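You operate a simulated robot arm through the tools that you are given. There is no shell and no other tool. Be economical: measure what you need, move in short steps, check, and stop when the job is done.

Carry out the task below with a simulated two-armed robot. There is one attempt and no reset: what you move stays moved.

Task
Pick up the tall prop from the green belt top with one hand, pass it to the other hand and put it on the middle board of the narrow rack. Fetch the white foam pad and set it on top of the grey binder. Push the grey drawer shut. Put the green clay dish on the top of the lower belt shelf. Put the small plaster mould that says "74 USES" from the right end of the checking bench on the belt past the gate and the small plaster mould that says "12 USES" on top of the alumina tin. Lift the reject tray open. Do these in any order. Set down upright: small plaster mould.

Only the result counts: the job must be done as asked and must still hold three seconds after the hand-in. Knocking over, shifting, dropping, spilling or breaking anything else fails it.

Robot
Two 7-joint arms with two-finger parallel grippers on one trunk, on a base that drives. Base frame: it is fixed to the floor where the robot stands at the start and does not move with it; the origin is under the middle of the robot, x ahead of it, y to its left, z up. Units: m, degrees, N and s.
The left shoulder is at the start at [0.06, 0.147, 0.543], the right one opposite. With the tool pointing down near the work surface each hand reaches from about 0.1 to 0.62 m from the robot's upright axis, wherever it stands, measured 20 degrees to its own side. Places, roughly: alumina tin [-1.75, -0.25, 1]; belt past the gate [0.7, -0.1, 0.8]; green clay dish (6x6x3 cm) [0.8, 1.2, 0.8]; grey binder [0.75, 0.25, 0.75]; grey drawer [0.5, -0.5, 0.3]; middle board of the narrow rack [2.8, 0.8, 0.5]; reject tray [0.5, 0.7, 0.7]; small plaster mould [-1.75, -0.5, 1]; tall prop (5x5x11 cm) [0.7, 0, 0.9]; top of the lower belt shelf [0.6, 1.1, 0.3]; white foam pad (8x8x2 cm) [0.7, -0.2, 0.8]. Payload 3.43 kg a hand.
The tool frame of a hand sits at the grasp point between the pads (the TCP): z along the fingers, y along the line on which they close. The tips reach 0.03 m beyond it. Largest opening 0.094 m; finger width 0.028, thickness 0.01; the body of the gripper, 0.05 by 0.096 m, starts 0.055 m behind the TCP.
Orientation is told as [roll, pitch, yaw] about the base's x, y, z axes, in that order, counted from this pose: with the fingers straight down and closing along the base's y, the tool's x points along the base's -x, its y along +y and its z along -z.

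Tools
- The arms move only by the tool servo_tool. It takes "left_rows", "right_rows" or both (then of equal length, played together; a hand with none holds still); each is text: rows parted by semicolons, each of 7 numbers parted by spaces: the turn, a rotation vector about the base's x, y, z in degrees, then the shift along the base's x, y, z in mm, then the finger opening in mm, from 0 to 94. In form: ax ay az dx dy dz claw; .... A call has 1 to 8 rows; each row shifts and turns the commanded pose from where the row before left it. A row lasts 0.2 s, in which the tool goes at most 0.05 m and 8.6 degrees; a call with a longer step from one row to the next is refused whole, and so is a gripper value outside its range. Where a pose cannot be reached the arm comes as near as it can. A force on the tool above 40 N (or 10 N above the force at the start of the call, whichever is more), or a blocked arm, ends the call early, and 0.2 s more pass. The fingers move at their own pace (about 0.072 m/s each) and stop on an object; they squeeze with about 30 N. The grip force told is the motor's: it shows also when the fingers shut on nothing. Time passes only in rows, and 0.2 s behind the last, so rows that do not move let the fingers close. It gives the time, the measured TCP pose, the force on the tool (base axes), the opening and the grip force at its end, in the units of the frame above (readings bear some noise), with the torque about the TCP (base axes, N m) and any sound that the robot's microphone picked up.
- Cameras (640 x 400 px; columns grow to the right, rows downward): "scene" is now at [0.0529, -0.0004, 1.1647]; the picture's right is [0.03, -1.00, 0.00], its down [-0.69, -0.02, -0.73] and it looks along [0.73, 0.02, -0.69] (base axes); focal length 214 px, centre (320, 200). "left" rides on the left gripper at [0.076, -0.014, -0.103] in its tool frame; the picture's right is [0.18, 0.98, 0.00], its down [-0.75, 0.14, -0.64] and it looks along [-0.63, 0.12, 0.77] (tool axes); focal length 243 px, centre (320, 200). "right" rides on the right gripper at [0.076, 0.014, -0.103] in its tool frame; the picture's right is [-0.18, 0.98, 0.00], its down [-0.75, -0.14, -0.64] and it looks along [-0.63, -0.12, 0.77] (tool axes); focal length 243 px, centre (320, 200). There is no depth. A picture from a camera that has moved, and an enlarged one, comes with that camera's place and axes in the base frame and with its lens.
- snapshot(camera): a new picture of that camera. The clock stands still meanwhile.
- slide_trunk(by): slides the trunk up (or, below 0, down) by that many m; the arms and the scene camera ride with it, the base frame stays. It gives what a move gives, with no picture.
- roll_base(legs): drives the robot by 1 to 6 legs, each [ahead, left, turn to the left] in m, m and degrees, along the robot's own axes; the way and the turn of a leg run together, so that a leg with both is an arc; at most 1.5 m and 180 degrees a leg. The arms and the cameras ride along, it lands a little off, and it stops where it bumps. It gives what a move gives.
- pan_tilt(pan, tilt): turns the head with the scene camera to pan (to the left, within 86 degrees either way) and tilt (down, from -29 to 69), counted from straight ahead of the robot. It gives what a move gives.
- enlarge(camera, box): a new picture of the part [left, top, right, bottom] of that camera's present view, enlarged. The clock stands still meanwhile.
- hand_in(): hands the job in; it is judged then, once.

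Work in short steps. Places have to be worked out from the pictures, the camera data and where the tool is seen: move nearer, look again, correct. Check each grasp and each placing, and mend what went wrong. You have 196 turns and 192 pictures in all, those below and enlarged ones among them. Open the grippers and draw the arms clear of the work before you hand the job in, unless the task says otherwise.

The tools are called after "Emit:" by a JSON object that holds its "op" and its "data". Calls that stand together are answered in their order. servo_tool: Moves the arms, as the interface text tells. Its arguments: {"type":"object","properties":{"left_rows":{"type":"string"},"right_rows":{"type":"string"}},"required":[]} The other tools are called the same way: slide_trunk (by) slides the trunk up or down; roll_base (legs) drives the base; pan_tilt (pan, tilt) turns the head that bears the scene camera; snapshot (camera) takes a picture; enlarge (camera, box) takes an enlarged picture of a part of a camera's view; hand_in () hands the job in.

At the start:

```text
clock: 0.0
left_tool_pos: [0.3061, 0.226, 1.0007]
left_tcp_rot: [0.0, -0.1, 0.0]
left_force: [0.7, -0.3, 0.1]
left_torque: [-0.01, -0.02, 0.0]
left_gripper_width: 0.0938
left_finger_force: 0.0
right_tool_pos: [0.3023, -0.073, 0.9997]
right_tcp_rot: [0.1, -0.1, 0.0]
right_force: [-0.3, -0.7, 0.7]
right_torque: [0.01, 0.01, -0.01]
right_gripper_width: 0.0941
right_finger_force: 0.1
trunk travel left (down, up): [-0.25, 0.0]
robot x, y, heading: [0.0006, -0.0013, 0.2]
head pan, tilt: [1.7, 43.5]
```

scene: 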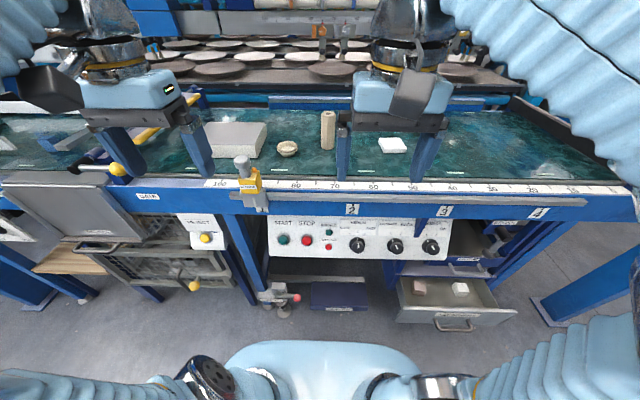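
right: 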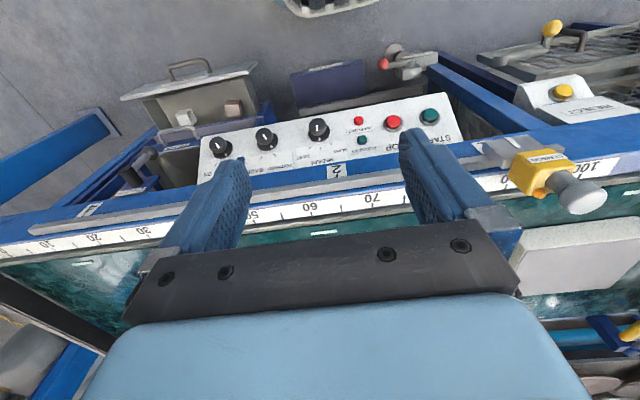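
left: 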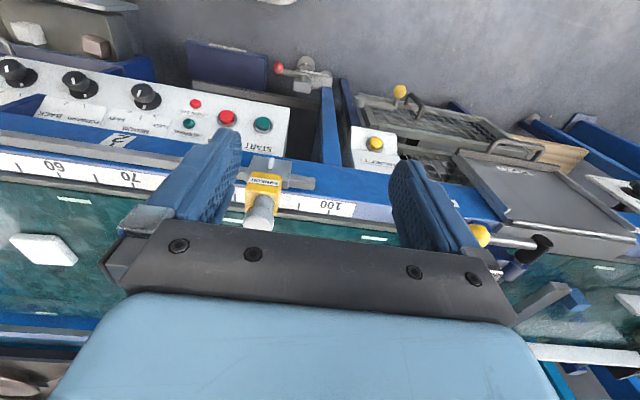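

I'll start by looking closely at the work area from the scene camera, zoomed in.

Emit:
{"op": "enlarge", "data": {"camera": "scene", "box": [180, 90, 460, 265]}}

Emit:
{"op": "enlarge", "data": {"camera": "scene", "box": [0, 90, 240, 310]}}

Emit:
{"op": "enlarge", "data": {"camera": "scene", "box": [380, 160, 640, 340]}}

Emit:
{"op": "pan_tilt", "data": {"pan": 60, "tilt": 35}}

```text
2.29 times, centred on (320, 178) of scene
camera zoom: at [0.0529, -0.0004, 1.1647], right [0.03, -1.0, 0.0], down [-0.69, -0.02, -0.73], along [0.73, 0.02, -0.69], focal length 490 px, centre (320, 251)
```

zoom: 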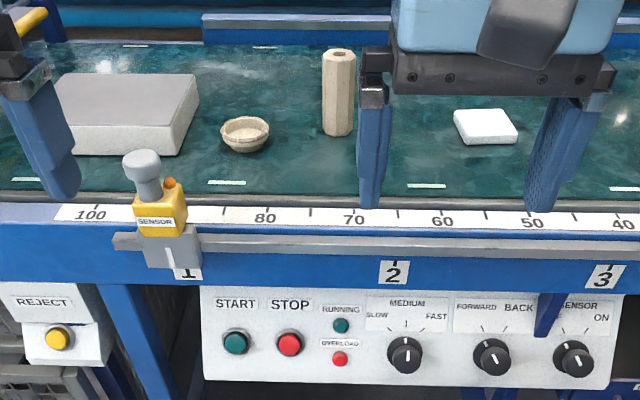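

```text
1.82 times, centred on (120, 200) of scene
camera zoom: at [0.0529, -0.0004, 1.1647], right [0.03, -1.0, 0.0], down [-0.69, -0.02, -0.73], along [0.73, 0.02, -0.69], focal length 390 px, centre (684, 200)
```

zoom: 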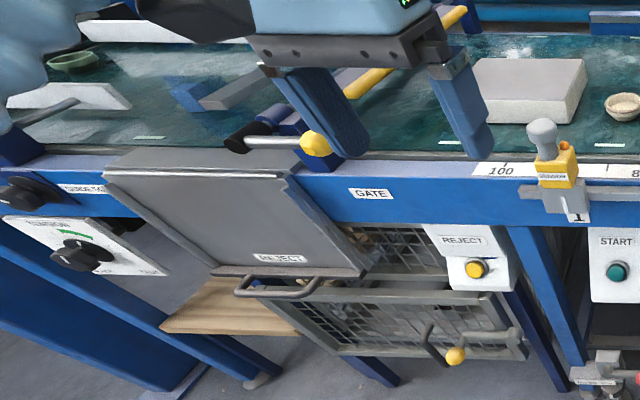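

```text
2.22 times, centred on (510, 250) of scene
camera zoom: at [0.0529, -0.0004, 1.1647], right [0.03, -1.0, 0.0], down [-0.69, -0.02, -0.73], along [0.73, 0.02, -0.69], focal length 477 px, centre (-102, 89)
```

zoom: 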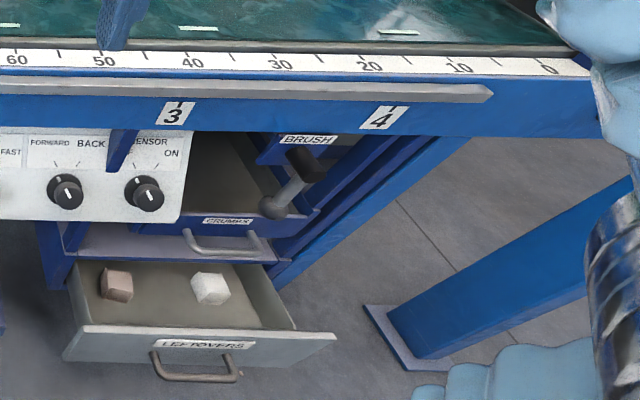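

```text
clock: 1.3
left_tool_pos: [0.307, 0.2259, 1.0005]
left_tcp_rot: [0.0, -0.1, 0.0]
left_force: [0.5, 0.3, 1.2]
left_torque: [0.01, -0.04, 0.03]
left_gripper_width: 0.0942
left_finger_force: 0.0
right_tool_pos: [0.3025, -0.0746, 0.9999]
right_tcp_rot: [0.1, -0.1, 0.1]
right_force: [-0.3, -0.3, 0.4]
right_torque: [0.01, 0.0, -0.01]
right_gripper_width: 0.0943
right_finger_force: 0.1
trunk travel left (down, up): [-0.25, 0.0]
robot x, y, heading: [0.0011, -0.0002, -0.2]
head pan, tilt: [60.0, 35.0]
```

The head has moved to pan 60; next I take pictures around the left.

Emit:
{"op": "snapshot", "data": {"camera": "scene"}}

Emit:
{"op": "pan_tilt", "data": {"pan": 15, "tilt": 5}}

Emit:
{"op": "snapshot", "data": {"camera": "scene"}}

Emit:
{"op": "pan_tilt", "data": {"pan": 86, "tilt": 15}}

Emit:
{"op": "snapshot", "data": {"camera": "scene"}}

Emit:
{"op": "pan_tilt", "data": {"pan": -86, "tilt": 20}}

Emit:
{"op": "snapshot", "data": {"camera": "scene"}}

Emit:
{"op": "pan_tilt", "data": {"pan": -40, "tilt": 15}}

Emit:
{"op": "snapshot", "data": {"camera": "scene"}}

```text
185 pictures are left
camera scene: at [0.0145, 0.0735, 1.1772], right [0.87, -0.5, 0.0], down [-0.29, -0.5, -0.82], along [0.41, 0.71, -0.57], focal length 214 px, centre (320, 200)
```

scene: 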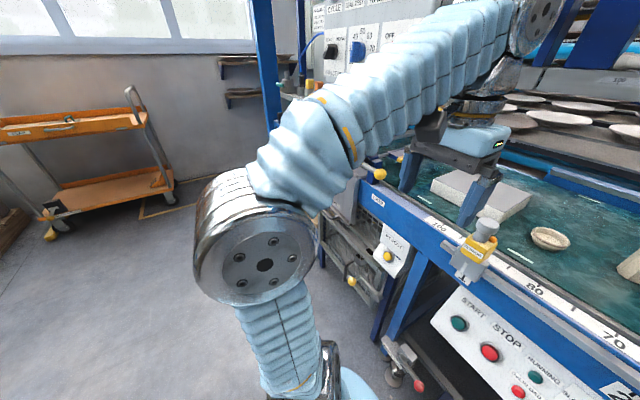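

```text
clock: 2.4
left_tool_pos: [0.3066, 0.227, 0.9992]
left_tcp_rot: [0.1, -0.1, 0.0]
left_force: [-0.4, 0.6, 0.9]
left_torque: [0.0, 0.0, -0.01]
left_gripper_width: 0.094
left_finger_force: 0.1
right_tool_pos: [0.3025, -0.0737, 1.0005]
right_tcp_rot: [0.2, -0.2, 0.0]
right_force: [-0.8, 0.4, 0.4]
right_torque: [0.01, 0.03, -0.01]
right_gripper_width: 0.0938
right_finger_force: 0.1
trunk travel left (down, up): [-0.25, 0.0]
robot x, y, heading: [-0.0001, -0.0012, -0.0]
head pan, tilt: [15.0, 5.0]
```

```text
184 pictures are left
camera scene: at [0.0591, 0.0211, 1.2254], right [0.26, -0.97, 0.0], down [-0.08, -0.02, -1.0], along [0.96, 0.26, -0.09], focal length 214 px, centre (320, 200)
```

scene: 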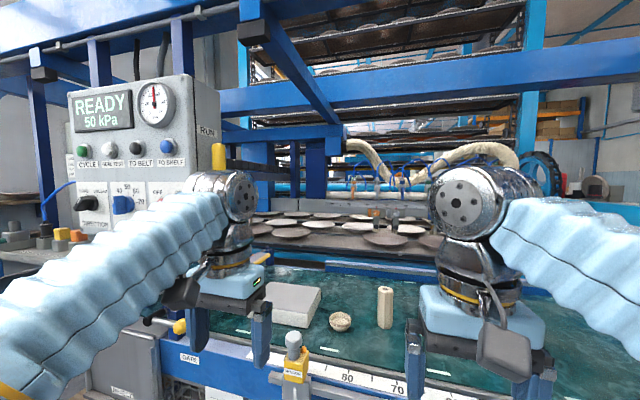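

```text
clock: 3.8
left_tool_pos: [0.3056, 0.2274, 1.0013]
left_tcp_rot: [0.1, -0.1, 0.0]
left_force: [-0.9, -0.6, -0.3]
left_torque: [0.03, 0.0, 0.0]
left_gripper_width: 0.0939
left_finger_force: 0.0
right_tool_pos: [0.3032, -0.0748, 1.0009]
right_tcp_rot: [0.1, -0.1, 0.0]
right_force: [-0.6, -0.6, -0.1]
right_torque: [0.03, 0.01, 0.0]
right_gripper_width: 0.0939
right_finger_force: 0.3
trunk travel left (down, up): [-0.25, 0.0]
robot x, y, heading: [0.0022, 0.0022, 0.1]
head pan, tilt: [85.9, 15.0]
```

```text
183 pictures are left
camera scene: at [-0.0229, 0.0904, 1.2093], right [1.0, -0.07, 0.0], down [-0.02, -0.26, -0.97], along [0.07, 0.96, -0.26], focal length 214 px, centre (320, 200)
```

scene: 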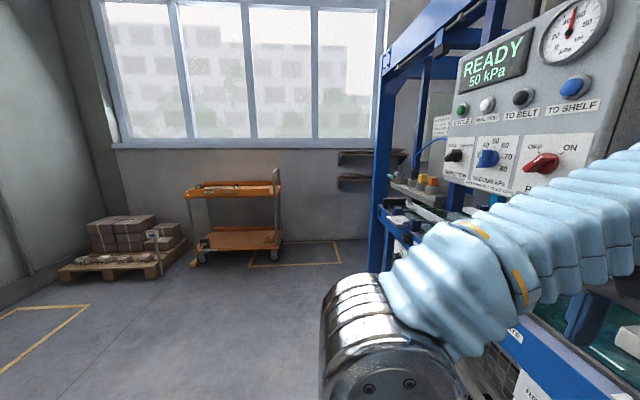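

```text
clock: 6.4
left_tool_pos: [0.3065, 0.2263, 0.9999]
left_tcp_rot: [0.1, -0.1, 0.0]
left_force: [-1.1, 0.6, 0.7]
left_torque: [0.02, 0.01, -0.01]
left_gripper_width: 0.0939
left_finger_force: 0.0
right_tool_pos: [0.3033, -0.0739, 1.0003]
right_tcp_rot: [0.1, -0.1, 0.0]
right_force: [-0.3, 0.2, -0.1]
right_torque: [-0.01, 0.02, -0.01]
right_gripper_width: 0.0943
right_finger_force: 0.1
trunk travel left (down, up): [-0.25, 0.0]
robot x, y, heading: [-0.0008, -0.0005, -0.0]
head pan, tilt: [-85.9, 20.0]
```

```text
182 pictures are left
camera scene: at [-0.023, -0.0957, 1.2011], right [-1.0, -0.07, 0.0], down [-0.02, 0.34, -0.94], along [0.07, -0.94, -0.34], focal length 214 px, centre (320, 200)
```

scene: 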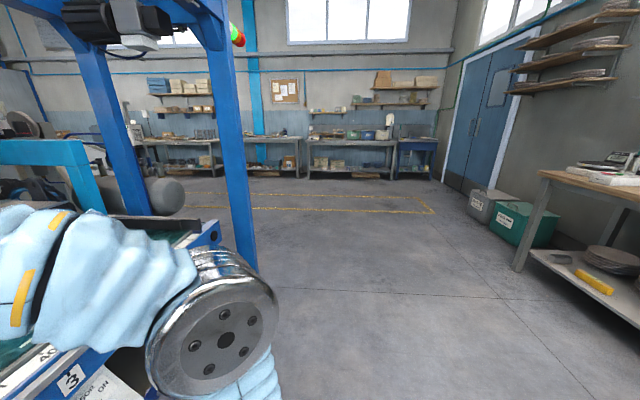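

```text
clock: 7.6
left_tool_pos: [0.3065, 0.2265, 1.0013]
left_tcp_rot: [0.0, -0.1, 0.0]
left_force: [-0.6, -0.1, 0.5]
left_torque: [0.03, -0.03, -0.01]
left_gripper_width: 0.0941
left_finger_force: 0.1
right_tool_pos: [0.3041, -0.0737, 1.0007]
right_tcp_rot: [0.0, -0.1, 0.0]
right_force: [-0.7, 0.7, 0.1]
right_torque: [-0.04, 0.0, -0.04]
right_gripper_width: 0.0942
right_finger_force: 0.2
trunk travel left (down, up): [-0.25, 0.0]
robot x, y, heading: [0.0004, 0.0004, 0.1]
head pan, tilt: [-40.0, 15.0]
```

```text
181 pictures are left
camera scene: at [0.0419, -0.0629, 1.2092], right [-0.64, -0.77, 0.0], down [-0.2, 0.17, -0.97], along [0.74, -0.62, -0.26], focal length 214 px, centre (320, 200)
```

scene: 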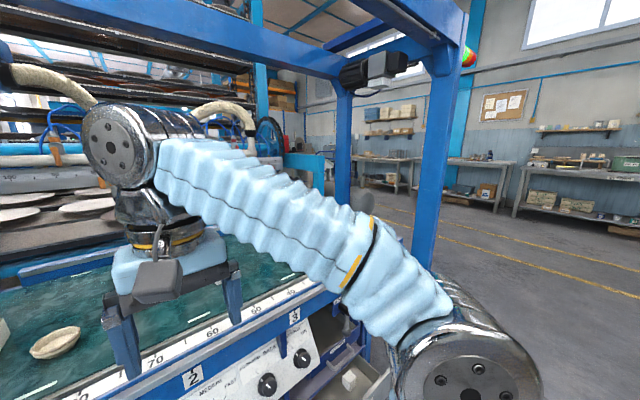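

The grey (LEFTOVERS) drawer front stands at about x 0.32, y -0.48, z 0.3. I'll back the base off and to the right, lower the trunk, and look at the drawer before pushing it.

Emit:
{"op": "roll_base", "data": {"legs": [[-0.25, 0, 0], [0, -0.3, 0]]}}

Emit:
{"op": "slide_trunk", "data": {"by": -0.2}}

Emit:
{"op": "pan_tilt", "data": {"pan": -5, "tilt": 40}}

Emit:
{"op": "snapshot", "data": {"camera": "scene"}}

```text
clock: 11.0
left_tool_pos: [0.0567, -0.0698, 1.0001]
left_tcp_rot: [-0.1, -0.1, 0.7]
left_force: [0.1, 0.0, 0.9]
left_torque: [-0.01, -0.02, -0.02]
left_gripper_width: 0.094
left_finger_force: 0.1
right_tool_pos: [0.0566, -0.371, 1.0001]
right_tcp_rot: [0.1, -0.1, 0.7]
right_force: [-0.2, 0.6, -1.0]
right_torque: [-0.02, -0.02, -0.01]
right_gripper_width: 0.094
right_finger_force: 0.1
trunk travel left (down, up): [-0.25, 0.0]
robot x, y, heading: [-0.2476, -0.3007, 0.8]
head pan, tilt: [-40.0, 15.0]
```

```text
clock: 13.2
left_tool_pos: [0.0561, -0.0705, 0.8004]
left_tcp_rot: [0.0, -0.1, 0.7]
left_force: [0.1, 0.1, -0.4]
left_torque: [0.0, 0.03, -0.01]
left_gripper_width: 0.094
left_finger_force: 0.1
right_tool_pos: [0.0568, -0.3707, 0.7994]
right_tcp_rot: [0.1, -0.2, 0.6]
right_force: [-0.7, 0.4, 0.2]
right_torque: [0.01, -0.01, 0.01]
right_gripper_width: 0.0938
right_finger_force: 0.0
trunk travel left (down, up): [-0.05, 0.2]
robot x, y, heading: [-0.2502, -0.2997, 0.5]
head pan, tilt: [-40.0, 15.0]
```

```text
clock: 14.2
left_tool_pos: [0.0572, -0.069, 0.8]
left_tcp_rot: [-0.1, -0.1, 0.8]
left_force: [0.2, -0.3, 1.1]
left_torque: [0.02, -0.02, 0.01]
left_gripper_width: 0.0937
left_finger_force: 0.1
right_tool_pos: [0.0565, -0.3713, 0.7998]
right_tcp_rot: [0.1, 0.0, 0.7]
right_force: [-0.1, 0.4, -0.7]
right_torque: [-0.01, 0.03, 0.01]
right_gripper_width: 0.0939
right_finger_force: 0.0
trunk travel left (down, up): [-0.05, 0.2]
robot x, y, heading: [-0.2466, -0.2999, 0.9]
head pan, tilt: [-5.0, 40.0]
```

```text
180 pictures are left
camera scene: at [-0.1918, -0.3099, 0.9698], right [-0.08, -1.0, 0.0], down [-0.64, 0.05, -0.77], along [0.76, -0.06, -0.64], focal length 214 px, centre (320, 200)
```

scene: 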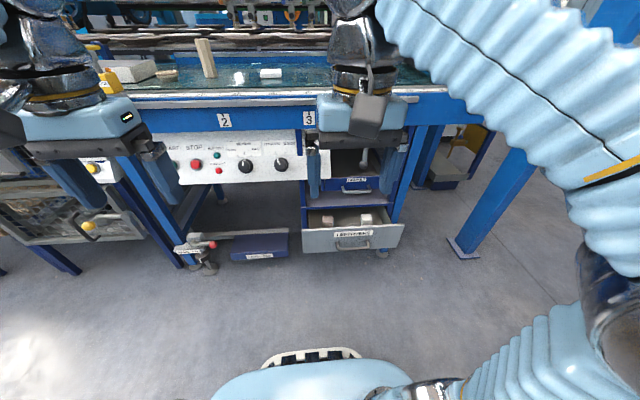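

Both rays agree: the drawer handle is at about (0.32, -0.48, 0.30) and the panel spans z 0.25–0.40. I lower the right hand, pitching it forward and closing the fist.

Emit:
{"op": "servo_tool", "data": {"right_rows": "0 -8 0 5 -13 -42 0;0 -8 0 5 -13 -42 0;0 -8 0 5 -13 -42 0;0 -8 0 5 -13 -42 0;0 -8 0 10 -14 -42 0;0 -8 0 10 -14 -42 0;0 -8 0 10 -14 -42 0;0 -8 0 10 -14 -42 0"}}

Emit:
{"op": "snapshot", "data": {"camera": "scene"}}

```text
clock: 16.0
left_tool_pos: [0.0564, -0.0717, 0.7997]
left_tcp_rot: [0.0, -0.1, 0.7]
left_force: [-0.6, -0.2, 0.0]
left_torque: [0.02, -0.05, -0.03]
left_gripper_width: 0.0935
left_finger_force: 0.0
right_tool_pos: [0.2064, -0.4522, 0.5537]
right_tcp_rot: [-1.3, -63.9, 1.6]
right_force: [0.4, -0.6, -0.1]
right_torque: [0.01, -0.02, 0.0]
right_gripper_width: 0.0001
right_finger_force: 29.6
right hand out of reach, approached as far as the arm can: row 6, 7, 8
trunk travel left (down, up): [-0.05, 0.2]
robot x, y, heading: [-0.246, -0.3001, 0.4]
head pan, tilt: [-5.0, 40.0]
```

```text
179 pictures are left
camera scene: at [-0.1922, -0.3099, 0.9697], right [-0.08, -1.0, 0.0], down [-0.64, 0.05, -0.77], along [0.76, -0.06, -0.64], focal length 214 px, centre (320, 200)
```

scene: 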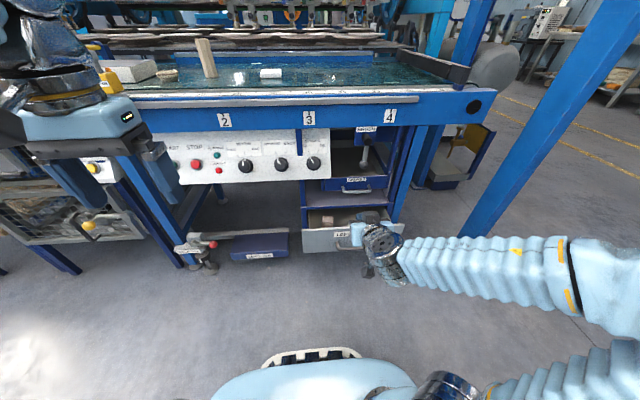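

The arm is too folded (target too near the shoulder). I'll back the base up another 0.2 m and continue from there.

Emit:
{"op": "roll_base", "data": {"legs": [[-0.22, 0, 0]]}}

Emit:
{"op": "servo_tool", "data": {"right_rows": "0 0 0 30 0 -20 0;0 0 0 30 0 -30 0;0 0 0 30 0 -30 0;0 0 0 20 0 -30 0"}}

Emit:
{"op": "snapshot", "data": {"camera": "scene"}}

```text
clock: 17.7
left_tool_pos: [-0.1652, -0.0717, 0.8006]
left_tcp_rot: [0.1, -0.1, 0.8]
left_force: [0.0, -1.0, 0.6]
left_torque: [-0.03, -0.01, 0.01]
left_gripper_width: 0.0936
left_finger_force: 0.0
right_tool_pos: [-0.0155, -0.4524, 0.5548]
right_tcp_rot: [-1.4, -64.0, 1.7]
right_force: [0.5, -0.3, 0.0]
right_torque: [-0.03, -0.01, -0.01]
right_gripper_width: 0.0
right_finger_force: 30.0
trunk travel left (down, up): [-0.05, 0.2]
robot x, y, heading: [-0.472, -0.305, 0.8]
head pan, tilt: [-5.0, 40.0]
```

```text
clock: 18.7
left_tool_pos: [-0.1664, -0.0726, 0.7999]
left_tcp_rot: [-0.1, -0.1, 0.7]
left_force: [-0.2, 0.1, -0.8]
left_torque: [0.01, -0.03, -0.03]
left_gripper_width: 0.0937
left_finger_force: 0.0
right_tool_pos: [0.094, -0.4539, 0.4444]
right_tcp_rot: [-1.3, -64.0, 1.7]
right_force: [0.1, 0.4, 0.1]
right_torque: [-0.01, 0.01, -0.03]
right_gripper_width: 0.0
right_finger_force: 30.0
trunk travel left (down, up): [-0.05, 0.2]
robot x, y, heading: [-0.4704, -0.3033, 0.9]
head pan, tilt: [-5.0, 40.0]
```

```text
178 pictures are left
camera scene: at [-0.4146, -0.3126, 0.9698], right [-0.07, -1.0, 0.0], down [-0.64, 0.05, -0.77], along [0.76, -0.06, -0.64], focal length 214 px, centre (320, 200)
```

scene: 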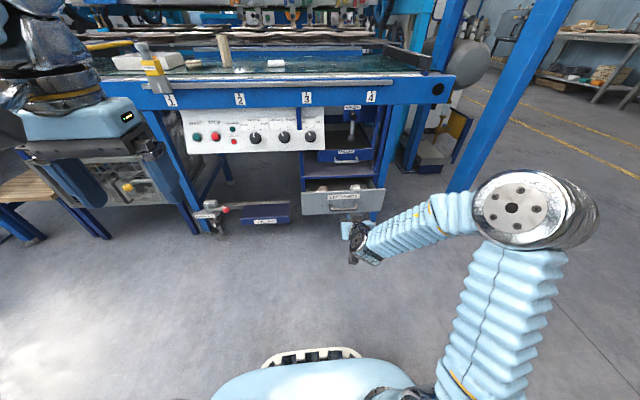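

Commands continue from the reached pose. Now I bring the fist to just before the panel at z≈0.345, then push.

Emit:
{"op": "servo_tool", "data": {"right_rows": "0 -4 0 30 -6 -20 0;0 -4 0 30 -6 -20 0;0 -4 0 30 -6 -20 0;0 0 0 30 -6 -20 0;0 0 0 30 -6 -10 0"}}

Emit:
{"op": "enlarge", "data": {"camera": "scene", "box": [270, 120, 430, 270]}}

```text
clock: 19.9
left_tool_pos: [-0.1666, -0.071, 0.7991]
left_tcp_rot: [-0.1, 0.0, 0.9]
left_force: [-0.6, 1.1, 0.1]
left_torque: [-0.01, -0.03, -0.02]
left_gripper_width: 0.0938
left_finger_force: 0.1
right_tool_pos: [0.2246, -0.5152, 0.3959]
right_tcp_rot: [-2.3, -72.0, 3.2]
right_force: [0.2, 0.5, 1.1]
right_torque: [-0.04, 0.08, -0.01]
right_gripper_width: 0.0
right_finger_force: 29.9
right hand out of reach, approached as far as the arm can: row 2, 3, 5
trunk travel left (down, up): [-0.05, 0.2]
robot x, y, heading: [-0.4683, -0.3024, 1.1]
head pan, tilt: [-5.0, 40.0]
```

```text
2.67 times, centred on (350, 195) of scene
camera zoom: at [-0.4146, -0.3125, 0.9698], right [-0.07, -1.0, 0.0], down [-0.64, 0.05, -0.77], along [0.76, -0.06, -0.64], focal length 572 px, centre (240, 213)
```

zoom: 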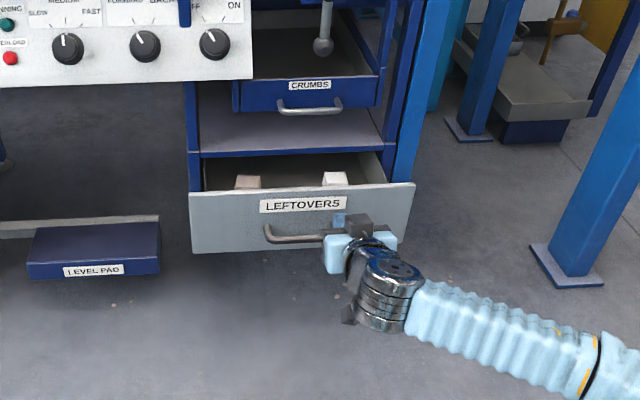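

The hand is near the reach limit, in front of the panel. I drive 0.03 m forward after lowering to z≈0.35.

Emit:
{"op": "servo_tool", "data": {"right_rows": "0 0 0 -15 15 -20 0;0 0 0 0 15 -25 0"}}

Emit:
{"op": "snapshot", "data": {"camera": "right"}}

```text
clock: 20.5
left_tool_pos: [-0.168, -0.0718, 0.7997]
left_tcp_rot: [0.0, 0.0, 0.7]
left_force: [0.4, -0.2, -0.3]
left_torque: [0.0, 0.0, 0.02]
left_gripper_width: 0.0939
left_finger_force: 0.0
right_tool_pos: [0.2236, -0.5147, 0.3956]
right_tcp_rot: [-2.2, -71.9, 3.5]
right_force: [0.2, -0.1, -0.6]
right_torque: [0.02, -0.02, -0.02]
right_gripper_width: 0.0002
right_finger_force: 30.5
right hand out of reach, approached as far as the arm can: row 1, 2
trunk travel left (down, up): [-0.05, 0.2]
robot x, y, heading: [-0.4693, -0.3061, 0.7]
head pan, tilt: [-5.0, 40.0]
```

```text
176 pictures are left
camera right: at [0.1023, -0.5027, 0.3542], right [0.04, 0.99, 0.16], down [-0.37, -0.14, 0.92], along [0.93, -0.09, 0.36], focal length 243 px, centre (320, 200)
```

right: 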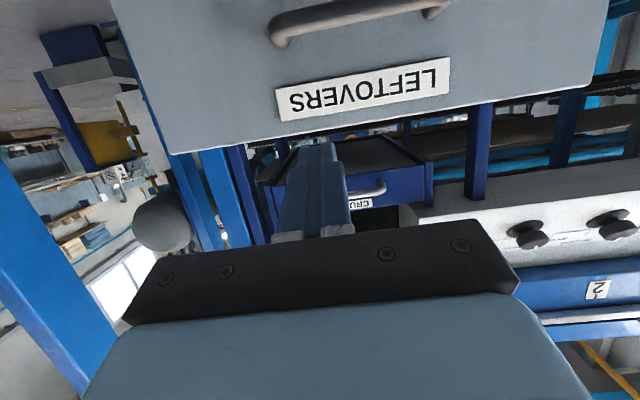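

The wrist is stuck at a joint limit at this steep pitch. I'll lean back to about -40° while lowering, which still lets the tips push.

Emit:
{"op": "servo_tool", "data": {"right_rows": "0 8 0 -15 5 0 0;0 8 0 -15 5 0 0;0 8 0 -10 5 0 0;0 8 0 0 5 -10 0;0 0 0 0 5 -20 0;0 0 0 0 5 -20 0"}}

Emit:
{"op": "snapshot", "data": {"camera": "right"}}

```text
clock: 21.9
left_tool_pos: [-0.1672, -0.0723, 0.8007]
left_tcp_rot: [0.0, 0.0, 0.8]
left_force: [0.1, 0.2, -0.1]
left_torque: [0.01, 0.01, -0.02]
left_gripper_width: 0.0938
left_finger_force: 0.2
right_tool_pos: [0.1833, -0.4836, 0.3464]
right_tcp_rot: [0.1, -40.1, 1.3]
right_force: [0.4, -0.1, -0.4]
right_torque: [-0.02, 0.03, -0.02]
right_gripper_width: 0.0
right_finger_force: 30.1
trunk travel left (down, up): [-0.05, 0.2]
robot x, y, heading: [-0.4701, -0.3072, 0.8]
head pan, tilt: [-5.0, 40.0]
```

```text
175 pictures are left
camera right: at [0.0588, -0.4727, 0.3757], right [0.12, 0.99, 0.12], down [0.17, -0.14, 0.98], along [0.98, -0.09, -0.18], focal length 243 px, centre (320, 200)
```

right: 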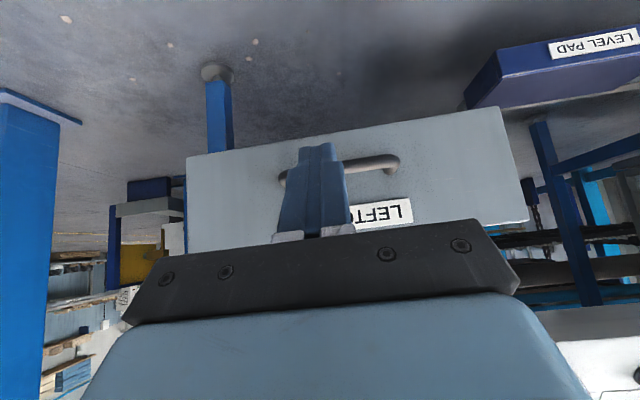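

Good pose. I raise slightly to clear the handle and push forward in steps.

Emit:
{"op": "servo_tool", "data": {"right_rows": "0 0 0 20 5 25 0;0 0 0 30 0 0 0;0 0 0 30 0 0 0;0 0 0 20 0 0 0;0 0 0 20 0 0 0;0 0 0 20 0 0 0;0 0 0 20 0 0 0"}}

Emit:
{"op": "snapshot", "data": {"camera": "right"}}

```text
clock: 23.5
left_tool_pos: [-0.1676, -0.0718, 0.8001]
left_tcp_rot: [0.0, -0.1, 0.8]
left_force: [0.1, 0.5, -0.2]
left_torque: [0.02, 0.01, 0.01]
left_gripper_width: 0.0943
left_finger_force: 0.0
right_tool_pos: [0.3448, -0.482, 0.3685]
right_tcp_rot: [0.1, -40.0, 1.4]
right_force: [0.4, 0.6, 0.4]
right_torque: [0.0, 0.0, 0.03]
right_gripper_width: 0.0001
right_finger_force: 29.6
trunk travel left (down, up): [-0.05, 0.2]
robot x, y, heading: [-0.4696, -0.3028, 0.7]
head pan, tilt: [-5.0, 40.0]
```

```text
174 pictures are left
camera right: at [0.22, -0.4696, 0.3992], right [0.12, 0.99, 0.12], down [0.17, -0.14, 0.98], along [0.98, -0.09, -0.18], focal length 243 px, centre (320, 200)
```

right: 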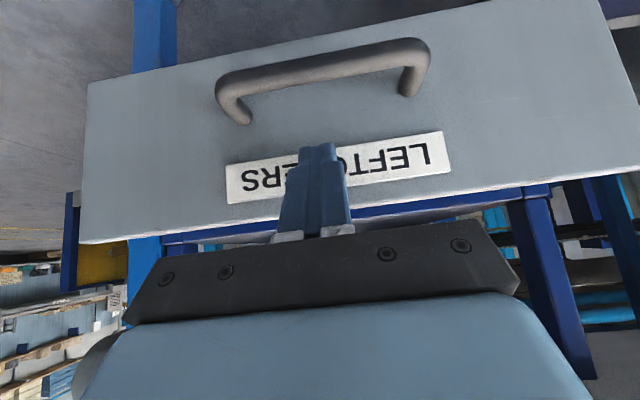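

No resistance yet; continuing the push.

Emit:
{"op": "servo_tool", "data": {"right_rows": "0 0 0 20 0 0 0;0 0 0 20 0 0 0;0 0 0 20 0 0 0;0 0 0 20 0 0 0;0 0 0 20 0 0 0"}}

Emit:
{"op": "enlarge", "data": {"camera": "scene", "box": [270, 120, 430, 270]}}

```text
clock: 24.7
left_tool_pos: [-0.1663, -0.0726, 0.8002]
left_tcp_rot: [0.0, -0.1, 0.8]
left_force: [0.3, 0.6, 0.3]
left_torque: [-0.03, 0.03, -0.01]
left_gripper_width: 0.094
left_finger_force: 0.0
right_tool_pos: [0.3859, -0.4795, 0.3692]
right_tcp_rot: [0.1, -40.1, 1.5]
right_force: [0.3, 0.6, -0.2]
right_torque: [-0.01, 0.01, 0.03]
right_gripper_width: 0.0002
right_finger_force: 29.8
right hand out of reach, approached as far as the arm can: row 3, 4, 5
trunk travel left (down, up): [-0.05, 0.2]
robot x, y, heading: [-0.4723, -0.3001, 1.1]
head pan, tilt: [-5.0, 40.0]
```

```text
2.67 times, centred on (350, 195) of scene
camera zoom: at [-0.4143, -0.3127, 0.9697], right [-0.07, -1.0, 0.0], down [-0.64, 0.05, -0.77], along [0.76, -0.06, -0.64], focal length 572 px, centre (240, 213)
```

zoom: 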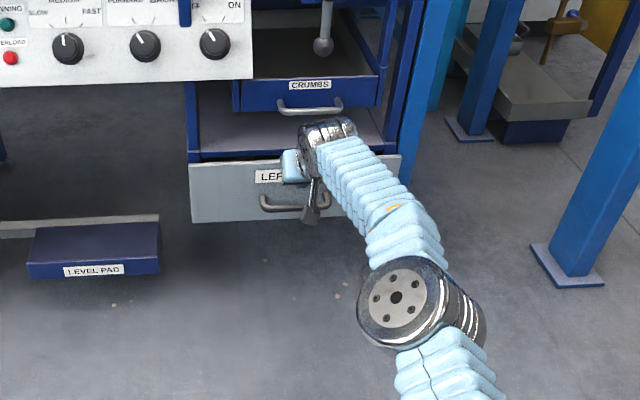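

The drawer is sliding in. The arm is at full reach, so I retract it 8 cm, drive 15 cm ahead and push on with the arm.

Emit:
{"op": "servo_tool", "data": {"right_rows": "0 0 0 -45 0 0 0;0 0 0 -45 0 0 0;0 0 0 -45 0 0 0;0 0 0 -45 0 0 0"}}

Emit:
{"op": "roll_base", "data": {"legs": [[0.15, 0, 0]]}}

Emit:
{"op": "servo_tool", "data": {"right_rows": "0 0 0 15 0 0 0;0 0 0 15 0 0 0;0 0 0 15 0 0 0;0 0 0 15 0 0 0;0 0 0 15 0 0 0;0 0 0 15 0 0 0;0 0 0 15 0 0 0;0 0 0 15 0 0 0"}}

Emit:
{"op": "enlarge", "data": {"camera": "scene", "box": [270, 120, 430, 270]}}

```text
clock: 25.7
left_tool_pos: [-0.1657, -0.0726, 0.8003]
left_tcp_rot: [0.1, 0.1, 0.7]
left_force: [-0.4, 0.2, -0.2]
left_torque: [0.01, 0.04, 0.0]
left_gripper_width: 0.0942
left_finger_force: 0.1
right_tool_pos: [0.2063, -0.4894, 0.3723]
right_tcp_rot: [0.1, -40.0, 1.2]
right_force: [0.4, 0.0, -0.2]
right_torque: [0.01, -0.06, 0.04]
right_gripper_width: 0.0002
right_finger_force: 29.7
trunk travel left (down, up): [-0.05, 0.2]
robot x, y, heading: [-0.4701, -0.3009, 1.1]
head pan, tilt: [-5.0, 40.0]
```

```text
clock: 27.1
left_tool_pos: [-0.0204, -0.0691, 0.7994]
left_tcp_rot: [0.0, -0.1, 0.8]
left_force: [-1.0, -0.6, 0.4]
left_torque: [0.03, 0.0, -0.01]
left_gripper_width: 0.094
left_finger_force: 0.1
right_tool_pos: [0.354, -0.4848, 0.3737]
right_tcp_rot: [0.1, -40.0, 1.5]
right_force: [-0.3, 0.2, 0.0]
right_torque: [-0.02, 0.0, 0.02]
right_gripper_width: 0.0
right_finger_force: 30.6
trunk travel left (down, up): [-0.05, 0.2]
robot x, y, heading: [-0.3241, -0.2993, 1.1]
head pan, tilt: [-5.0, 40.0]
```

```text
clock: 28.2
left_tool_pos: [-0.0194, -0.0698, 0.799]
left_tcp_rot: [-0.1, -0.1, 1.0]
left_force: [0.6, -1.0, -0.8]
left_torque: [-0.01, -0.02, 0.03]
left_gripper_width: 0.0941
left_finger_force: 0.0
right_tool_pos: [0.4219, -0.4837, 0.3723]
right_tcp_rot: [0.1, -39.4, 1.4]
right_force: [-10.8, 1.0, 3.1]
right_torque: [-0.03, 0.02, 0.02]
right_gripper_width: 0.0001
right_finger_force: 30.7
trunk travel left (down, up): [-0.05, 0.2]
robot x, y, heading: [-0.324, -0.3021, 0.8]
head pan, tilt: [-5.0, 40.0]
stopped in row 5 (right hand): the force on the tool passed its limit at 61 N (the readings are from after the stop); the commanded pose is now the measured one
```

```text
2.67 times, centred on (350, 195) of scene
camera zoom: at [-0.2681, -0.3104, 0.9698], right [-0.07, -1.0, 0.0], down [-0.64, 0.05, -0.77], along [0.76, -0.06, -0.64], focal length 572 px, centre (240, 213)
```

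zoom: 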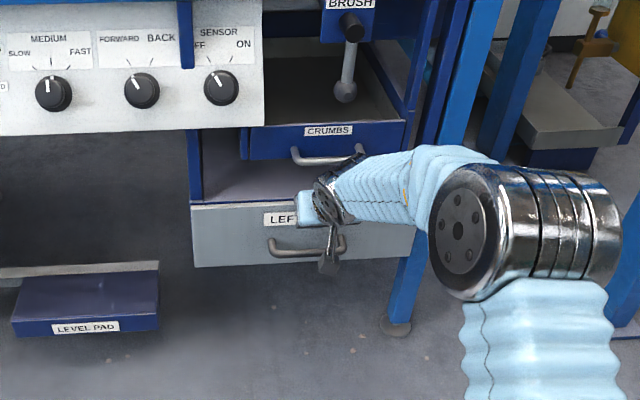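

The drawer hit its end stop at 61 N. I withdraw straight back, then bring the hand up and out.

Emit:
{"op": "servo_tool", "data": {"right_rows": "0 0 0 -45 0 0 0;0 0 0 -45 0 0 0;0 0 0 -45 0 0 0;0 8 0 -45 0 0 0;0 8 0 0 0 40 0;0 8 0 0 0 40 0;0 8 0 0 0 40 0;0 8 0 0 0 40 0"}}

Emit:
{"op": "snapshot", "data": {"camera": "scene"}}

```text
clock: 30.1
left_tool_pos: [-0.0201, -0.0685, 0.7998]
left_tcp_rot: [-0.2, -0.1, 1.0]
left_force: [-0.1, 0.8, -0.9]
left_torque: [-0.03, 0.01, -0.03]
left_gripper_width: 0.094
left_finger_force: 0.1
right_tool_pos: [0.2418, -0.4868, 0.534]
right_tcp_rot: [0.9, 0.5, 1.0]
right_force: [-0.2, -0.1, 1.1]
right_torque: [-0.03, 0.04, 0.02]
right_gripper_width: 0.0
right_finger_force: 29.8
trunk travel left (down, up): [-0.05, 0.2]
robot x, y, heading: [-0.3249, -0.2992, 1.1]
head pan, tilt: [-5.0, 40.0]
```

```text
171 pictures are left
camera scene: at [-0.2676, -0.3105, 0.9697], right [-0.07, -1.0, 0.0], down [-0.64, 0.05, -0.77], along [0.76, -0.06, -0.64], focal length 214 px, centre (320, 200)
```

scene: 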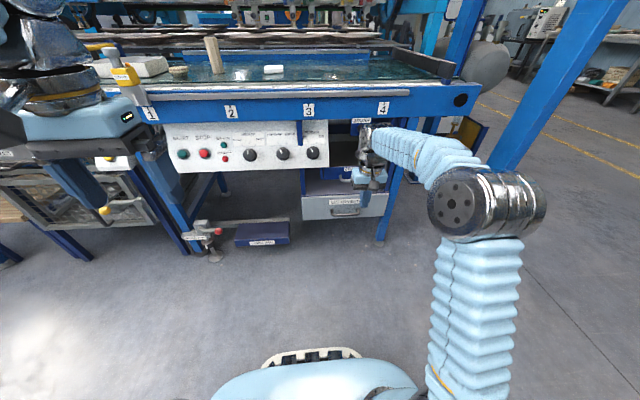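

Drawer looks closed. Now I raise the trunk and both hands and drive up to the belt for the foam pad (pad ≈ (0.72, -0.23)).

Emit:
{"op": "slide_trunk", "data": {"by": 0.2}}

Emit:
{"op": "servo_tool", "data": {"right_rows": "0 0 0 -20 10 45 94;0 0 0 -20 10 45 94;0 0 0 0 0 45 94;0 0 0 0 0 45 94;0 0 0 0 0 45 94;0 0 0 0 0 45 94"}}

Emit:
{"op": "roll_base", "data": {"legs": [[0, 0.25, -1], [0.4, 0, 0]]}}

Emit:
{"op": "pan_tilt", "data": {"pan": 0, "tilt": 45}}

Emit:
{"op": "snapshot", "data": {"camera": "scene"}}

```text
clock: 32.2
left_tool_pos: [-0.0199, -0.0702, 0.9999]
left_tcp_rot: [-0.1, 0.0, 0.9]
left_force: [0.7, 0.1, 0.1]
left_torque: [0.0, 0.0, 0.02]
left_gripper_width: 0.0937
left_finger_force: 0.0
right_tool_pos: [0.2425, -0.487, 0.7334]
right_tcp_rot: [0.9, 0.5, 1.0]
right_force: [-0.3, 0.1, 0.2]
right_torque: [-0.03, -0.01, 0.02]
right_gripper_width: 0.0
right_finger_force: 30.3
trunk travel left (down, up): [-0.25, 0.0]
robot x, y, heading: [-0.3228, -0.301, 1.1]
head pan, tilt: [-5.0, 40.0]
```

```text
refused: row 1 steps farther than a row can; nothing moved
```

```text
clock: 35.2
left_tool_pos: [0.155, 0.1777, 0.999]
left_tcp_rot: [0.0, -0.1, -0.3]
left_force: [0.0, -0.6, 0.0]
left_torque: [0.04, 0.02, 0.03]
left_gripper_width: 0.0942
left_finger_force: 0.0
right_tool_pos: [0.3991, -0.2432, 0.7358]
right_tcp_rot: [1.0, 2.6, 0.1]
right_force: [-18.2, -0.6, 8.2]
right_torque: [-0.07, -1.52, -0.32]
right_gripper_width: 0.0
right_finger_force: 30.0
trunk travel left (down, up): [-0.25, 0.0]
robot x, y, heading: [-0.1478, -0.0503, -0.2]
head pan, tilt: [-5.0, 40.0]
stopped in leg 2: the force on the tool passed its limit at 197 N (the readings are from after the stop); the commanded pose is now the measured one
```

```text
clock: 35.9
left_tool_pos: [0.154, 0.1779, 0.9994]
left_tcp_rot: [-0.2, 0.0, -0.1]
left_force: [0.8, -0.1, 0.6]
left_torque: [-0.02, 0.0, 0.01]
left_gripper_width: 0.0939
left_finger_force: 0.1
right_tool_pos: [0.3997, -0.2431, 0.7354]
right_tcp_rot: [1.0, 2.4, 0.1]
right_force: [-23.0, -0.5, 11.3]
right_torque: [-0.12, -1.99, -0.44]
right_gripper_width: 0.0
right_finger_force: 30.1
trunk travel left (down, up): [-0.25, 0.0]
robot x, y, heading: [-0.1521, -0.0502, -0.3]
head pan, tilt: [0.0, 45.0]
```

```text
170 pictures are left
camera scene: at [-0.1014, -0.0515, 1.1626], right [0.0, -1.0, 0.0], down [-0.71, 0.0, -0.71], along [0.71, 0.0, -0.71], focal length 214 px, centre (320, 200)
```

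scene: 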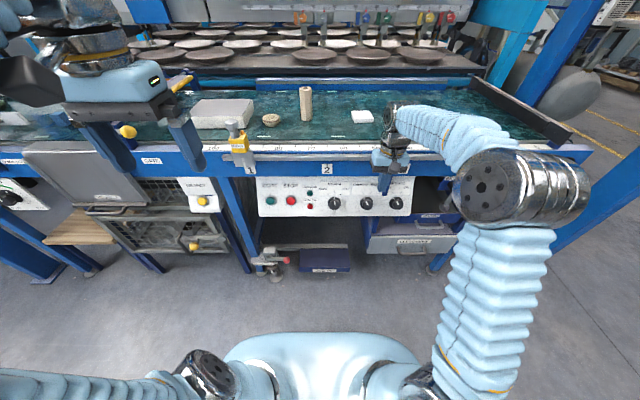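

My lift rows were refused and the hand bumped the table rail; the objects look unmoved. I back off first, then raise the hand — one thing at a time.

Emit:
{"op": "roll_base", "data": {"legs": [[-0.1, 0, 0]]}}

Emit:
{"op": "servo_tool", "data": {"right_rows": "0 0 0 0 0 45 94;0 0 0 0 0 45 94;0 0 0 0 0 45 94;0 0 0 0 0 45 94;0 0 0 0 0 45 94;0 0 0 0 0 45 94"}}

Emit:
{"op": "snapshot", "data": {"camera": "scene"}}

```text
clock: 37.0
left_tool_pos: [0.0603, 0.178, 0.9994]
left_tcp_rot: [0.0, 0.0, -0.1]
left_force: [-0.1, 0.6, 0.0]
left_torque: [0.01, 0.01, 0.0]
left_gripper_width: 0.0942
left_finger_force: 0.0
right_tool_pos: [0.3045, -0.2432, 0.733]
right_tcp_rot: [1.0, 2.6, 0.2]
right_force: [-0.2, 0.8, 0.9]
right_torque: [0.02, -0.04, 0.03]
right_gripper_width: 0.0
right_finger_force: 29.2
trunk travel left (down, up): [-0.25, 0.0]
robot x, y, heading: [-0.2481, -0.0461, -0.1]
head pan, tilt: [0.0, 45.0]
```

```text
clock: 38.4
left_tool_pos: [0.0613, 0.1773, 0.9999]
left_tcp_rot: [-0.1, 0.0, -0.1]
left_force: [-0.1, 0.5, -0.3]
left_torque: [0.0, -0.01, 0.03]
left_gripper_width: 0.094
left_finger_force: 0.1
right_tool_pos: [0.2983, -0.2458, 0.9124]
right_tcp_rot: [0.8, 2.6, 0.1]
right_force: [0.9, -1.0, 0.0]
right_torque: [-0.01, -0.04, -0.02]
right_gripper_width: 0.094
right_finger_force: 0.0
right hand out of reach, approached as far as the arm can: row 4, 5, 6
trunk travel left (down, up): [-0.25, 0.0]
robot x, y, heading: [-0.2479, -0.0424, -0.2]
head pan, tilt: [0.0, 45.0]
```

```text
169 pictures are left
camera scene: at [-0.1954, -0.0513, 1.1624], right [0.0, -1.0, 0.0], down [-0.71, 0.0, -0.71], along [0.71, 0.0, -0.71], focal length 214 px, centre (320, 200)
```

scene: 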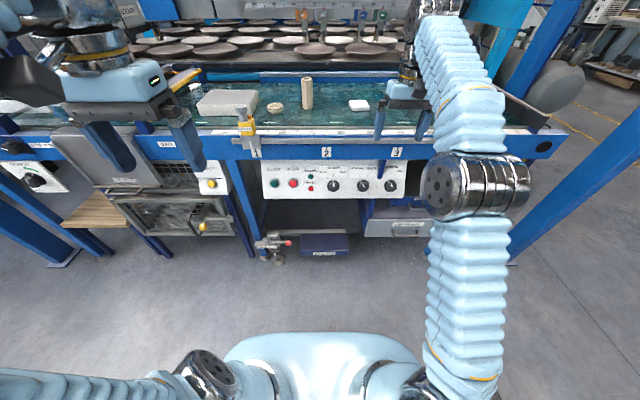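

I pull the right hand in and up, then drive ahead to x≈0.12.

Emit:
{"op": "servo_tool", "data": {"right_rows": "0 -2 0 -40 0 20 94;0 0 0 -40 0 20 94;0 0 0 -40 0 20 94;0 0 0 -40 0 20 94"}}

Emit:
{"op": "roll_base", "data": {"legs": [[0.36, 0, 0]]}}

Emit:
{"op": "snapshot", "data": {"camera": "right"}}

Emit:
{"op": "snapshot", "data": {"camera": "scene"}}

```text
clock: 39.4
left_tool_pos: [0.0611, 0.1796, 0.9993]
left_tcp_rot: [-0.2, 0.0, 0.0]
left_force: [0.2, 0.1, 0.0]
left_torque: [-0.01, 0.0, -0.01]
left_gripper_width: 0.094
left_finger_force: 0.0
right_tool_pos: [0.1416, -0.246, 0.9885]
right_tcp_rot: [0.8, 0.8, 0.1]
right_force: [-0.1, 0.1, -0.4]
right_torque: [0.01, -0.01, 0.02]
right_gripper_width: 0.0939
right_finger_force: 0.1
right hand out of reach, approached as far as the arm can: row 4
trunk travel left (down, up): [-0.25, 0.0]
robot x, y, heading: [-0.2454, -0.0461, -0.1]
head pan, tilt: [0.0, 45.0]
```

```text
clock: 41.7
left_tool_pos: [0.4217, 0.1735, 0.9987]
left_tcp_rot: [-0.1, 0.1, -0.5]
left_force: [0.4, -0.5, 0.8]
left_torque: [0.04, -0.05, -0.02]
left_gripper_width: 0.094
left_finger_force: 0.0
right_tool_pos: [0.5019, -0.2495, 0.9885]
right_tcp_rot: [1.0, 0.8, -0.3]
right_force: [0.9, 0.7, -0.2]
right_torque: [-0.01, 0.0, 0.01]
right_gripper_width: 0.0941
right_finger_force: 0.1
trunk travel left (down, up): [-0.25, 0.0]
robot x, y, heading: [0.1157, -0.0538, -0.8]
head pan, tilt: [0.0, 45.0]
```

```text
168 pictures are left
camera right: at [0.4261, -0.2373, 1.0917], right [0.19, 0.98, 0.01], down [0.76, -0.15, 0.63], along [0.62, -0.11, -0.78], focal length 243 px, centre (320, 200)
```

right: 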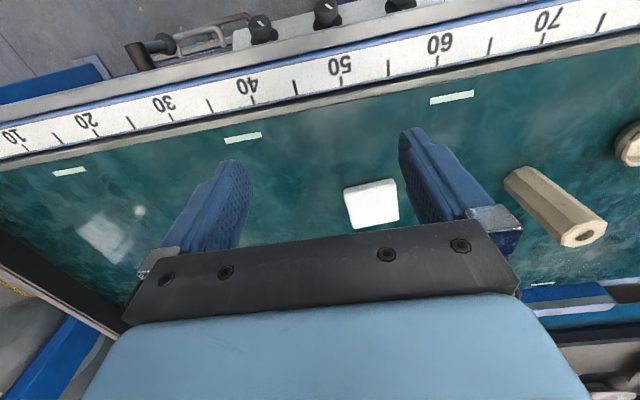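

```text
167 pictures are left
camera scene: at [0.1642, -0.054, 1.1624], right [-0.01, -1.0, 0.0], down [-0.71, 0.01, -0.71], along [0.71, -0.01, -0.71], focal length 214 px, centre (320, 200)
```

scene: 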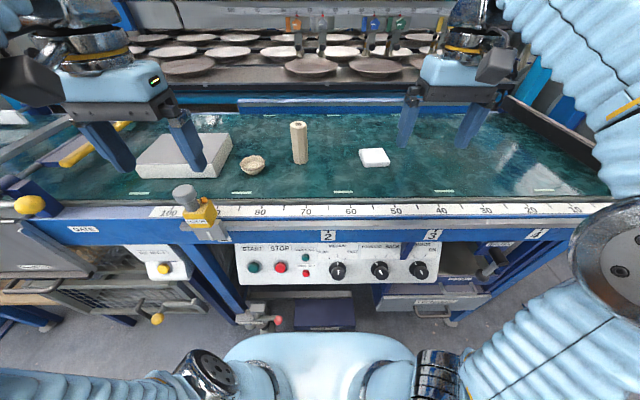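

From two rays the pad sits about (0.645, -0.205) with the belt at z≈0.81. I move the right hand above it and look.

Emit:
{"op": "servo_tool", "data": {"right_rows": "0 0 0 40 12 -10 94;0 0 0 40 12 -10 94;0 0 0 40 11 -10 94;-1 -1 0 20 10 -30 94"}}

Emit:
{"op": "snapshot", "data": {"camera": "right"}}

Emit:
{"op": "enlarge", "data": {"camera": "scene", "box": [240, 80, 460, 220]}}

```text
clock: 42.7
left_tool_pos: [0.4217, 0.1727, 0.9986]
left_tcp_rot: [-0.1, 0.0, -0.5]
left_force: [0.2, 0.2, 0.6]
left_torque: [0.05, -0.05, -0.01]
left_gripper_width: 0.0941
left_finger_force: 0.1
right_tool_pos: [0.6109, -0.2138, 0.9355]
right_tcp_rot: [-0.2, -0.2, -0.3]
right_force: [-0.3, 0.0, 0.1]
right_torque: [0.02, -0.03, -0.01]
right_gripper_width: 0.0939
right_finger_force: 0.1
right hand out of reach, approached as far as the arm can: row 3
trunk travel left (down, up): [-0.25, 0.0]
robot x, y, heading: [0.1121, -0.0533, -0.8]
head pan, tilt: [0.0, 45.0]
```

```text
166 pictures are left
camera right: at [0.5344, -0.1989, 1.0365], right [0.19, 0.98, 0.0], down [0.75, -0.14, 0.65], along [0.63, -0.12, -0.76], focal length 243 px, centre (320, 200)
```

right: 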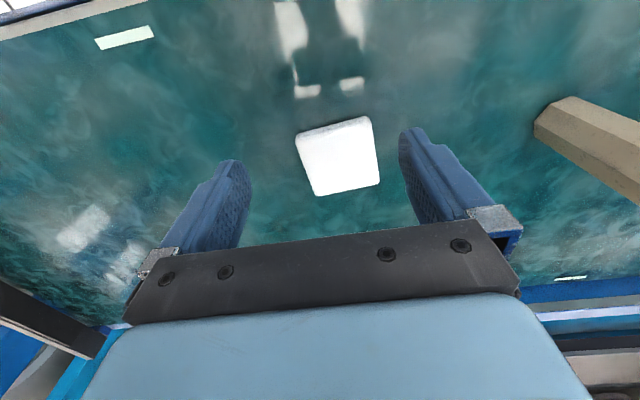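

```text
2.86 times, centred on (350, 150) of scene
camera zoom: at [0.1639, -0.0541, 1.1625], right [-0.01, -1.0, 0.0], down [-0.71, 0.01, -0.71], along [0.71, -0.01, -0.71], focal length 613 px, centre (234, 343)
```

zoom: 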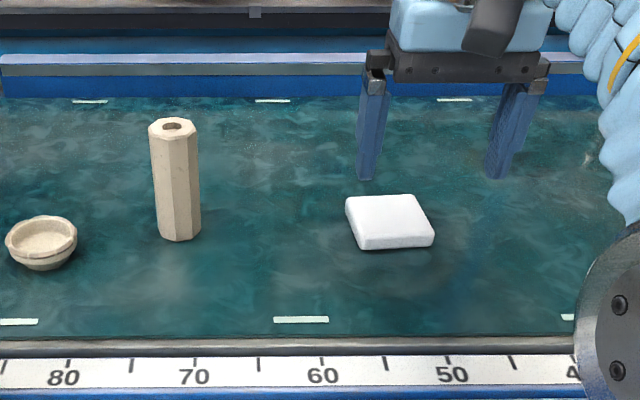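

Pad corners project to centre ≈(0.66, -0.203), yaw ≈ 0–2°, top z≈0.83. Descending over it partway.

Emit:
{"op": "servo_tool", "data": {"right_rows": "0 0 0 20 5 -25 94;0 0 0 28 5 -20 94;0 0 0 0 0 -10 94"}}

Emit:
{"op": "snapshot", "data": {"camera": "right"}}

Emit:
{"op": "enlarge", "data": {"camera": "scene", "box": [300, 80, 520, 220]}}

```text
clock: 43.5
left_tool_pos: [0.4215, 0.1731, 0.9989]
left_tcp_rot: [-0.1, 0.0, -0.5]
left_force: [0.6, 0.6, 0.9]
left_torque: [0.01, 0.01, 0.0]
left_gripper_width: 0.0942
left_finger_force: 0.1
right_tool_pos: [0.6622, -0.2038, 0.8805]
right_tcp_rot: [-0.1, -0.1, -0.4]
right_force: [0.3, -0.2, 0.3]
right_torque: [-0.03, 0.0, -0.03]
right_gripper_width: 0.0941
right_finger_force: 0.1
trunk travel left (down, up): [-0.25, 0.0]
robot x, y, heading: [0.1093, -0.0521, -0.7]
head pan, tilt: [0.0, 45.0]
```

```text
164 pictures are left
camera right: at [0.5849, -0.1896, 0.9827], right [0.19, 0.98, 0.0], down [0.75, -0.14, 0.65], along [0.63, -0.12, -0.76], focal length 243 px, centre (320, 200)
```

right: 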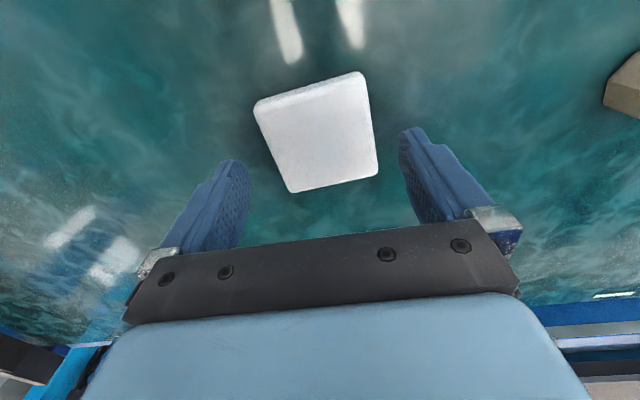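

```text
2.86 times, centred on (410, 150) of scene
camera zoom: at [0.1646, -0.054, 1.1624], right [-0.01, -1.0, 0.0], down [-0.71, 0.01, -0.71], along [0.71, -0.01, -0.71], focal length 613 px, centre (63, 343)
```

zoom: 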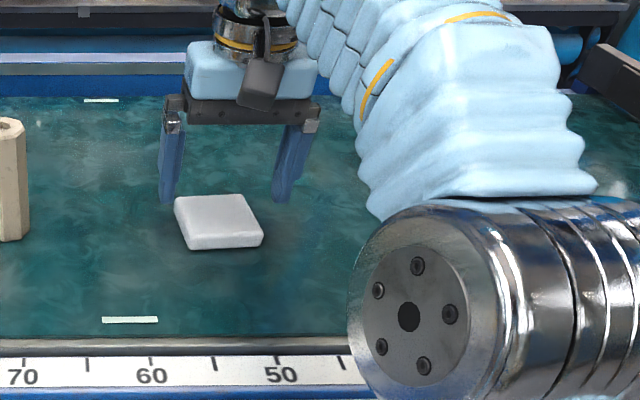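

The pad is right under the TCP (centre ≈ (0.661,-0.203), top 0.83). I descend 33 mm slowly and grip.

Emit:
{"op": "servo_tool", "data": {"right_rows": "0 0 0 0 0 -15 94;0 0 0 0 0 -10 94;0 0 0 0 0 -8 94;0 0 0 0 0 0 40;0 0 0 0 0 0 40;0 0 0 0 0 0 30"}}

Emit:
{"op": "snapshot", "data": {"camera": "right"}}

```text
clock: 44.9
left_tool_pos: [0.4204, 0.1749, 0.9997]
left_tcp_rot: [-0.2, 0.0, -0.5]
left_force: [0.7, -0.5, -0.4]
left_torque: [0.03, 0.0, -0.01]
left_gripper_width: 0.0942
left_finger_force: 0.1
right_tool_pos: [0.6603, -0.2023, 0.8509]
right_tcp_rot: [0.1, -0.4, -0.2]
right_force: [4.5, 10.7, 26.9]
right_torque: [1.47, 0.14, -0.36]
right_gripper_width: 0.0701
right_finger_force: 29.9
trunk travel left (down, up): [-0.25, 0.0]
robot x, y, heading: [0.1126, -0.0486, -0.7]
head pan, tilt: [0.0, 45.0]
```

```text
162 pictures are left
camera right: at [0.5828, -0.1872, 0.9518], right [0.19, 0.98, 0.0], down [0.75, -0.14, 0.65], along [0.64, -0.12, -0.76], focal length 243 px, centre (320, 200)
```

right: 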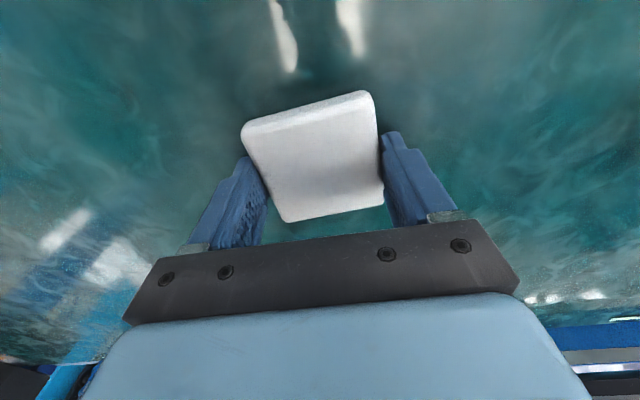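

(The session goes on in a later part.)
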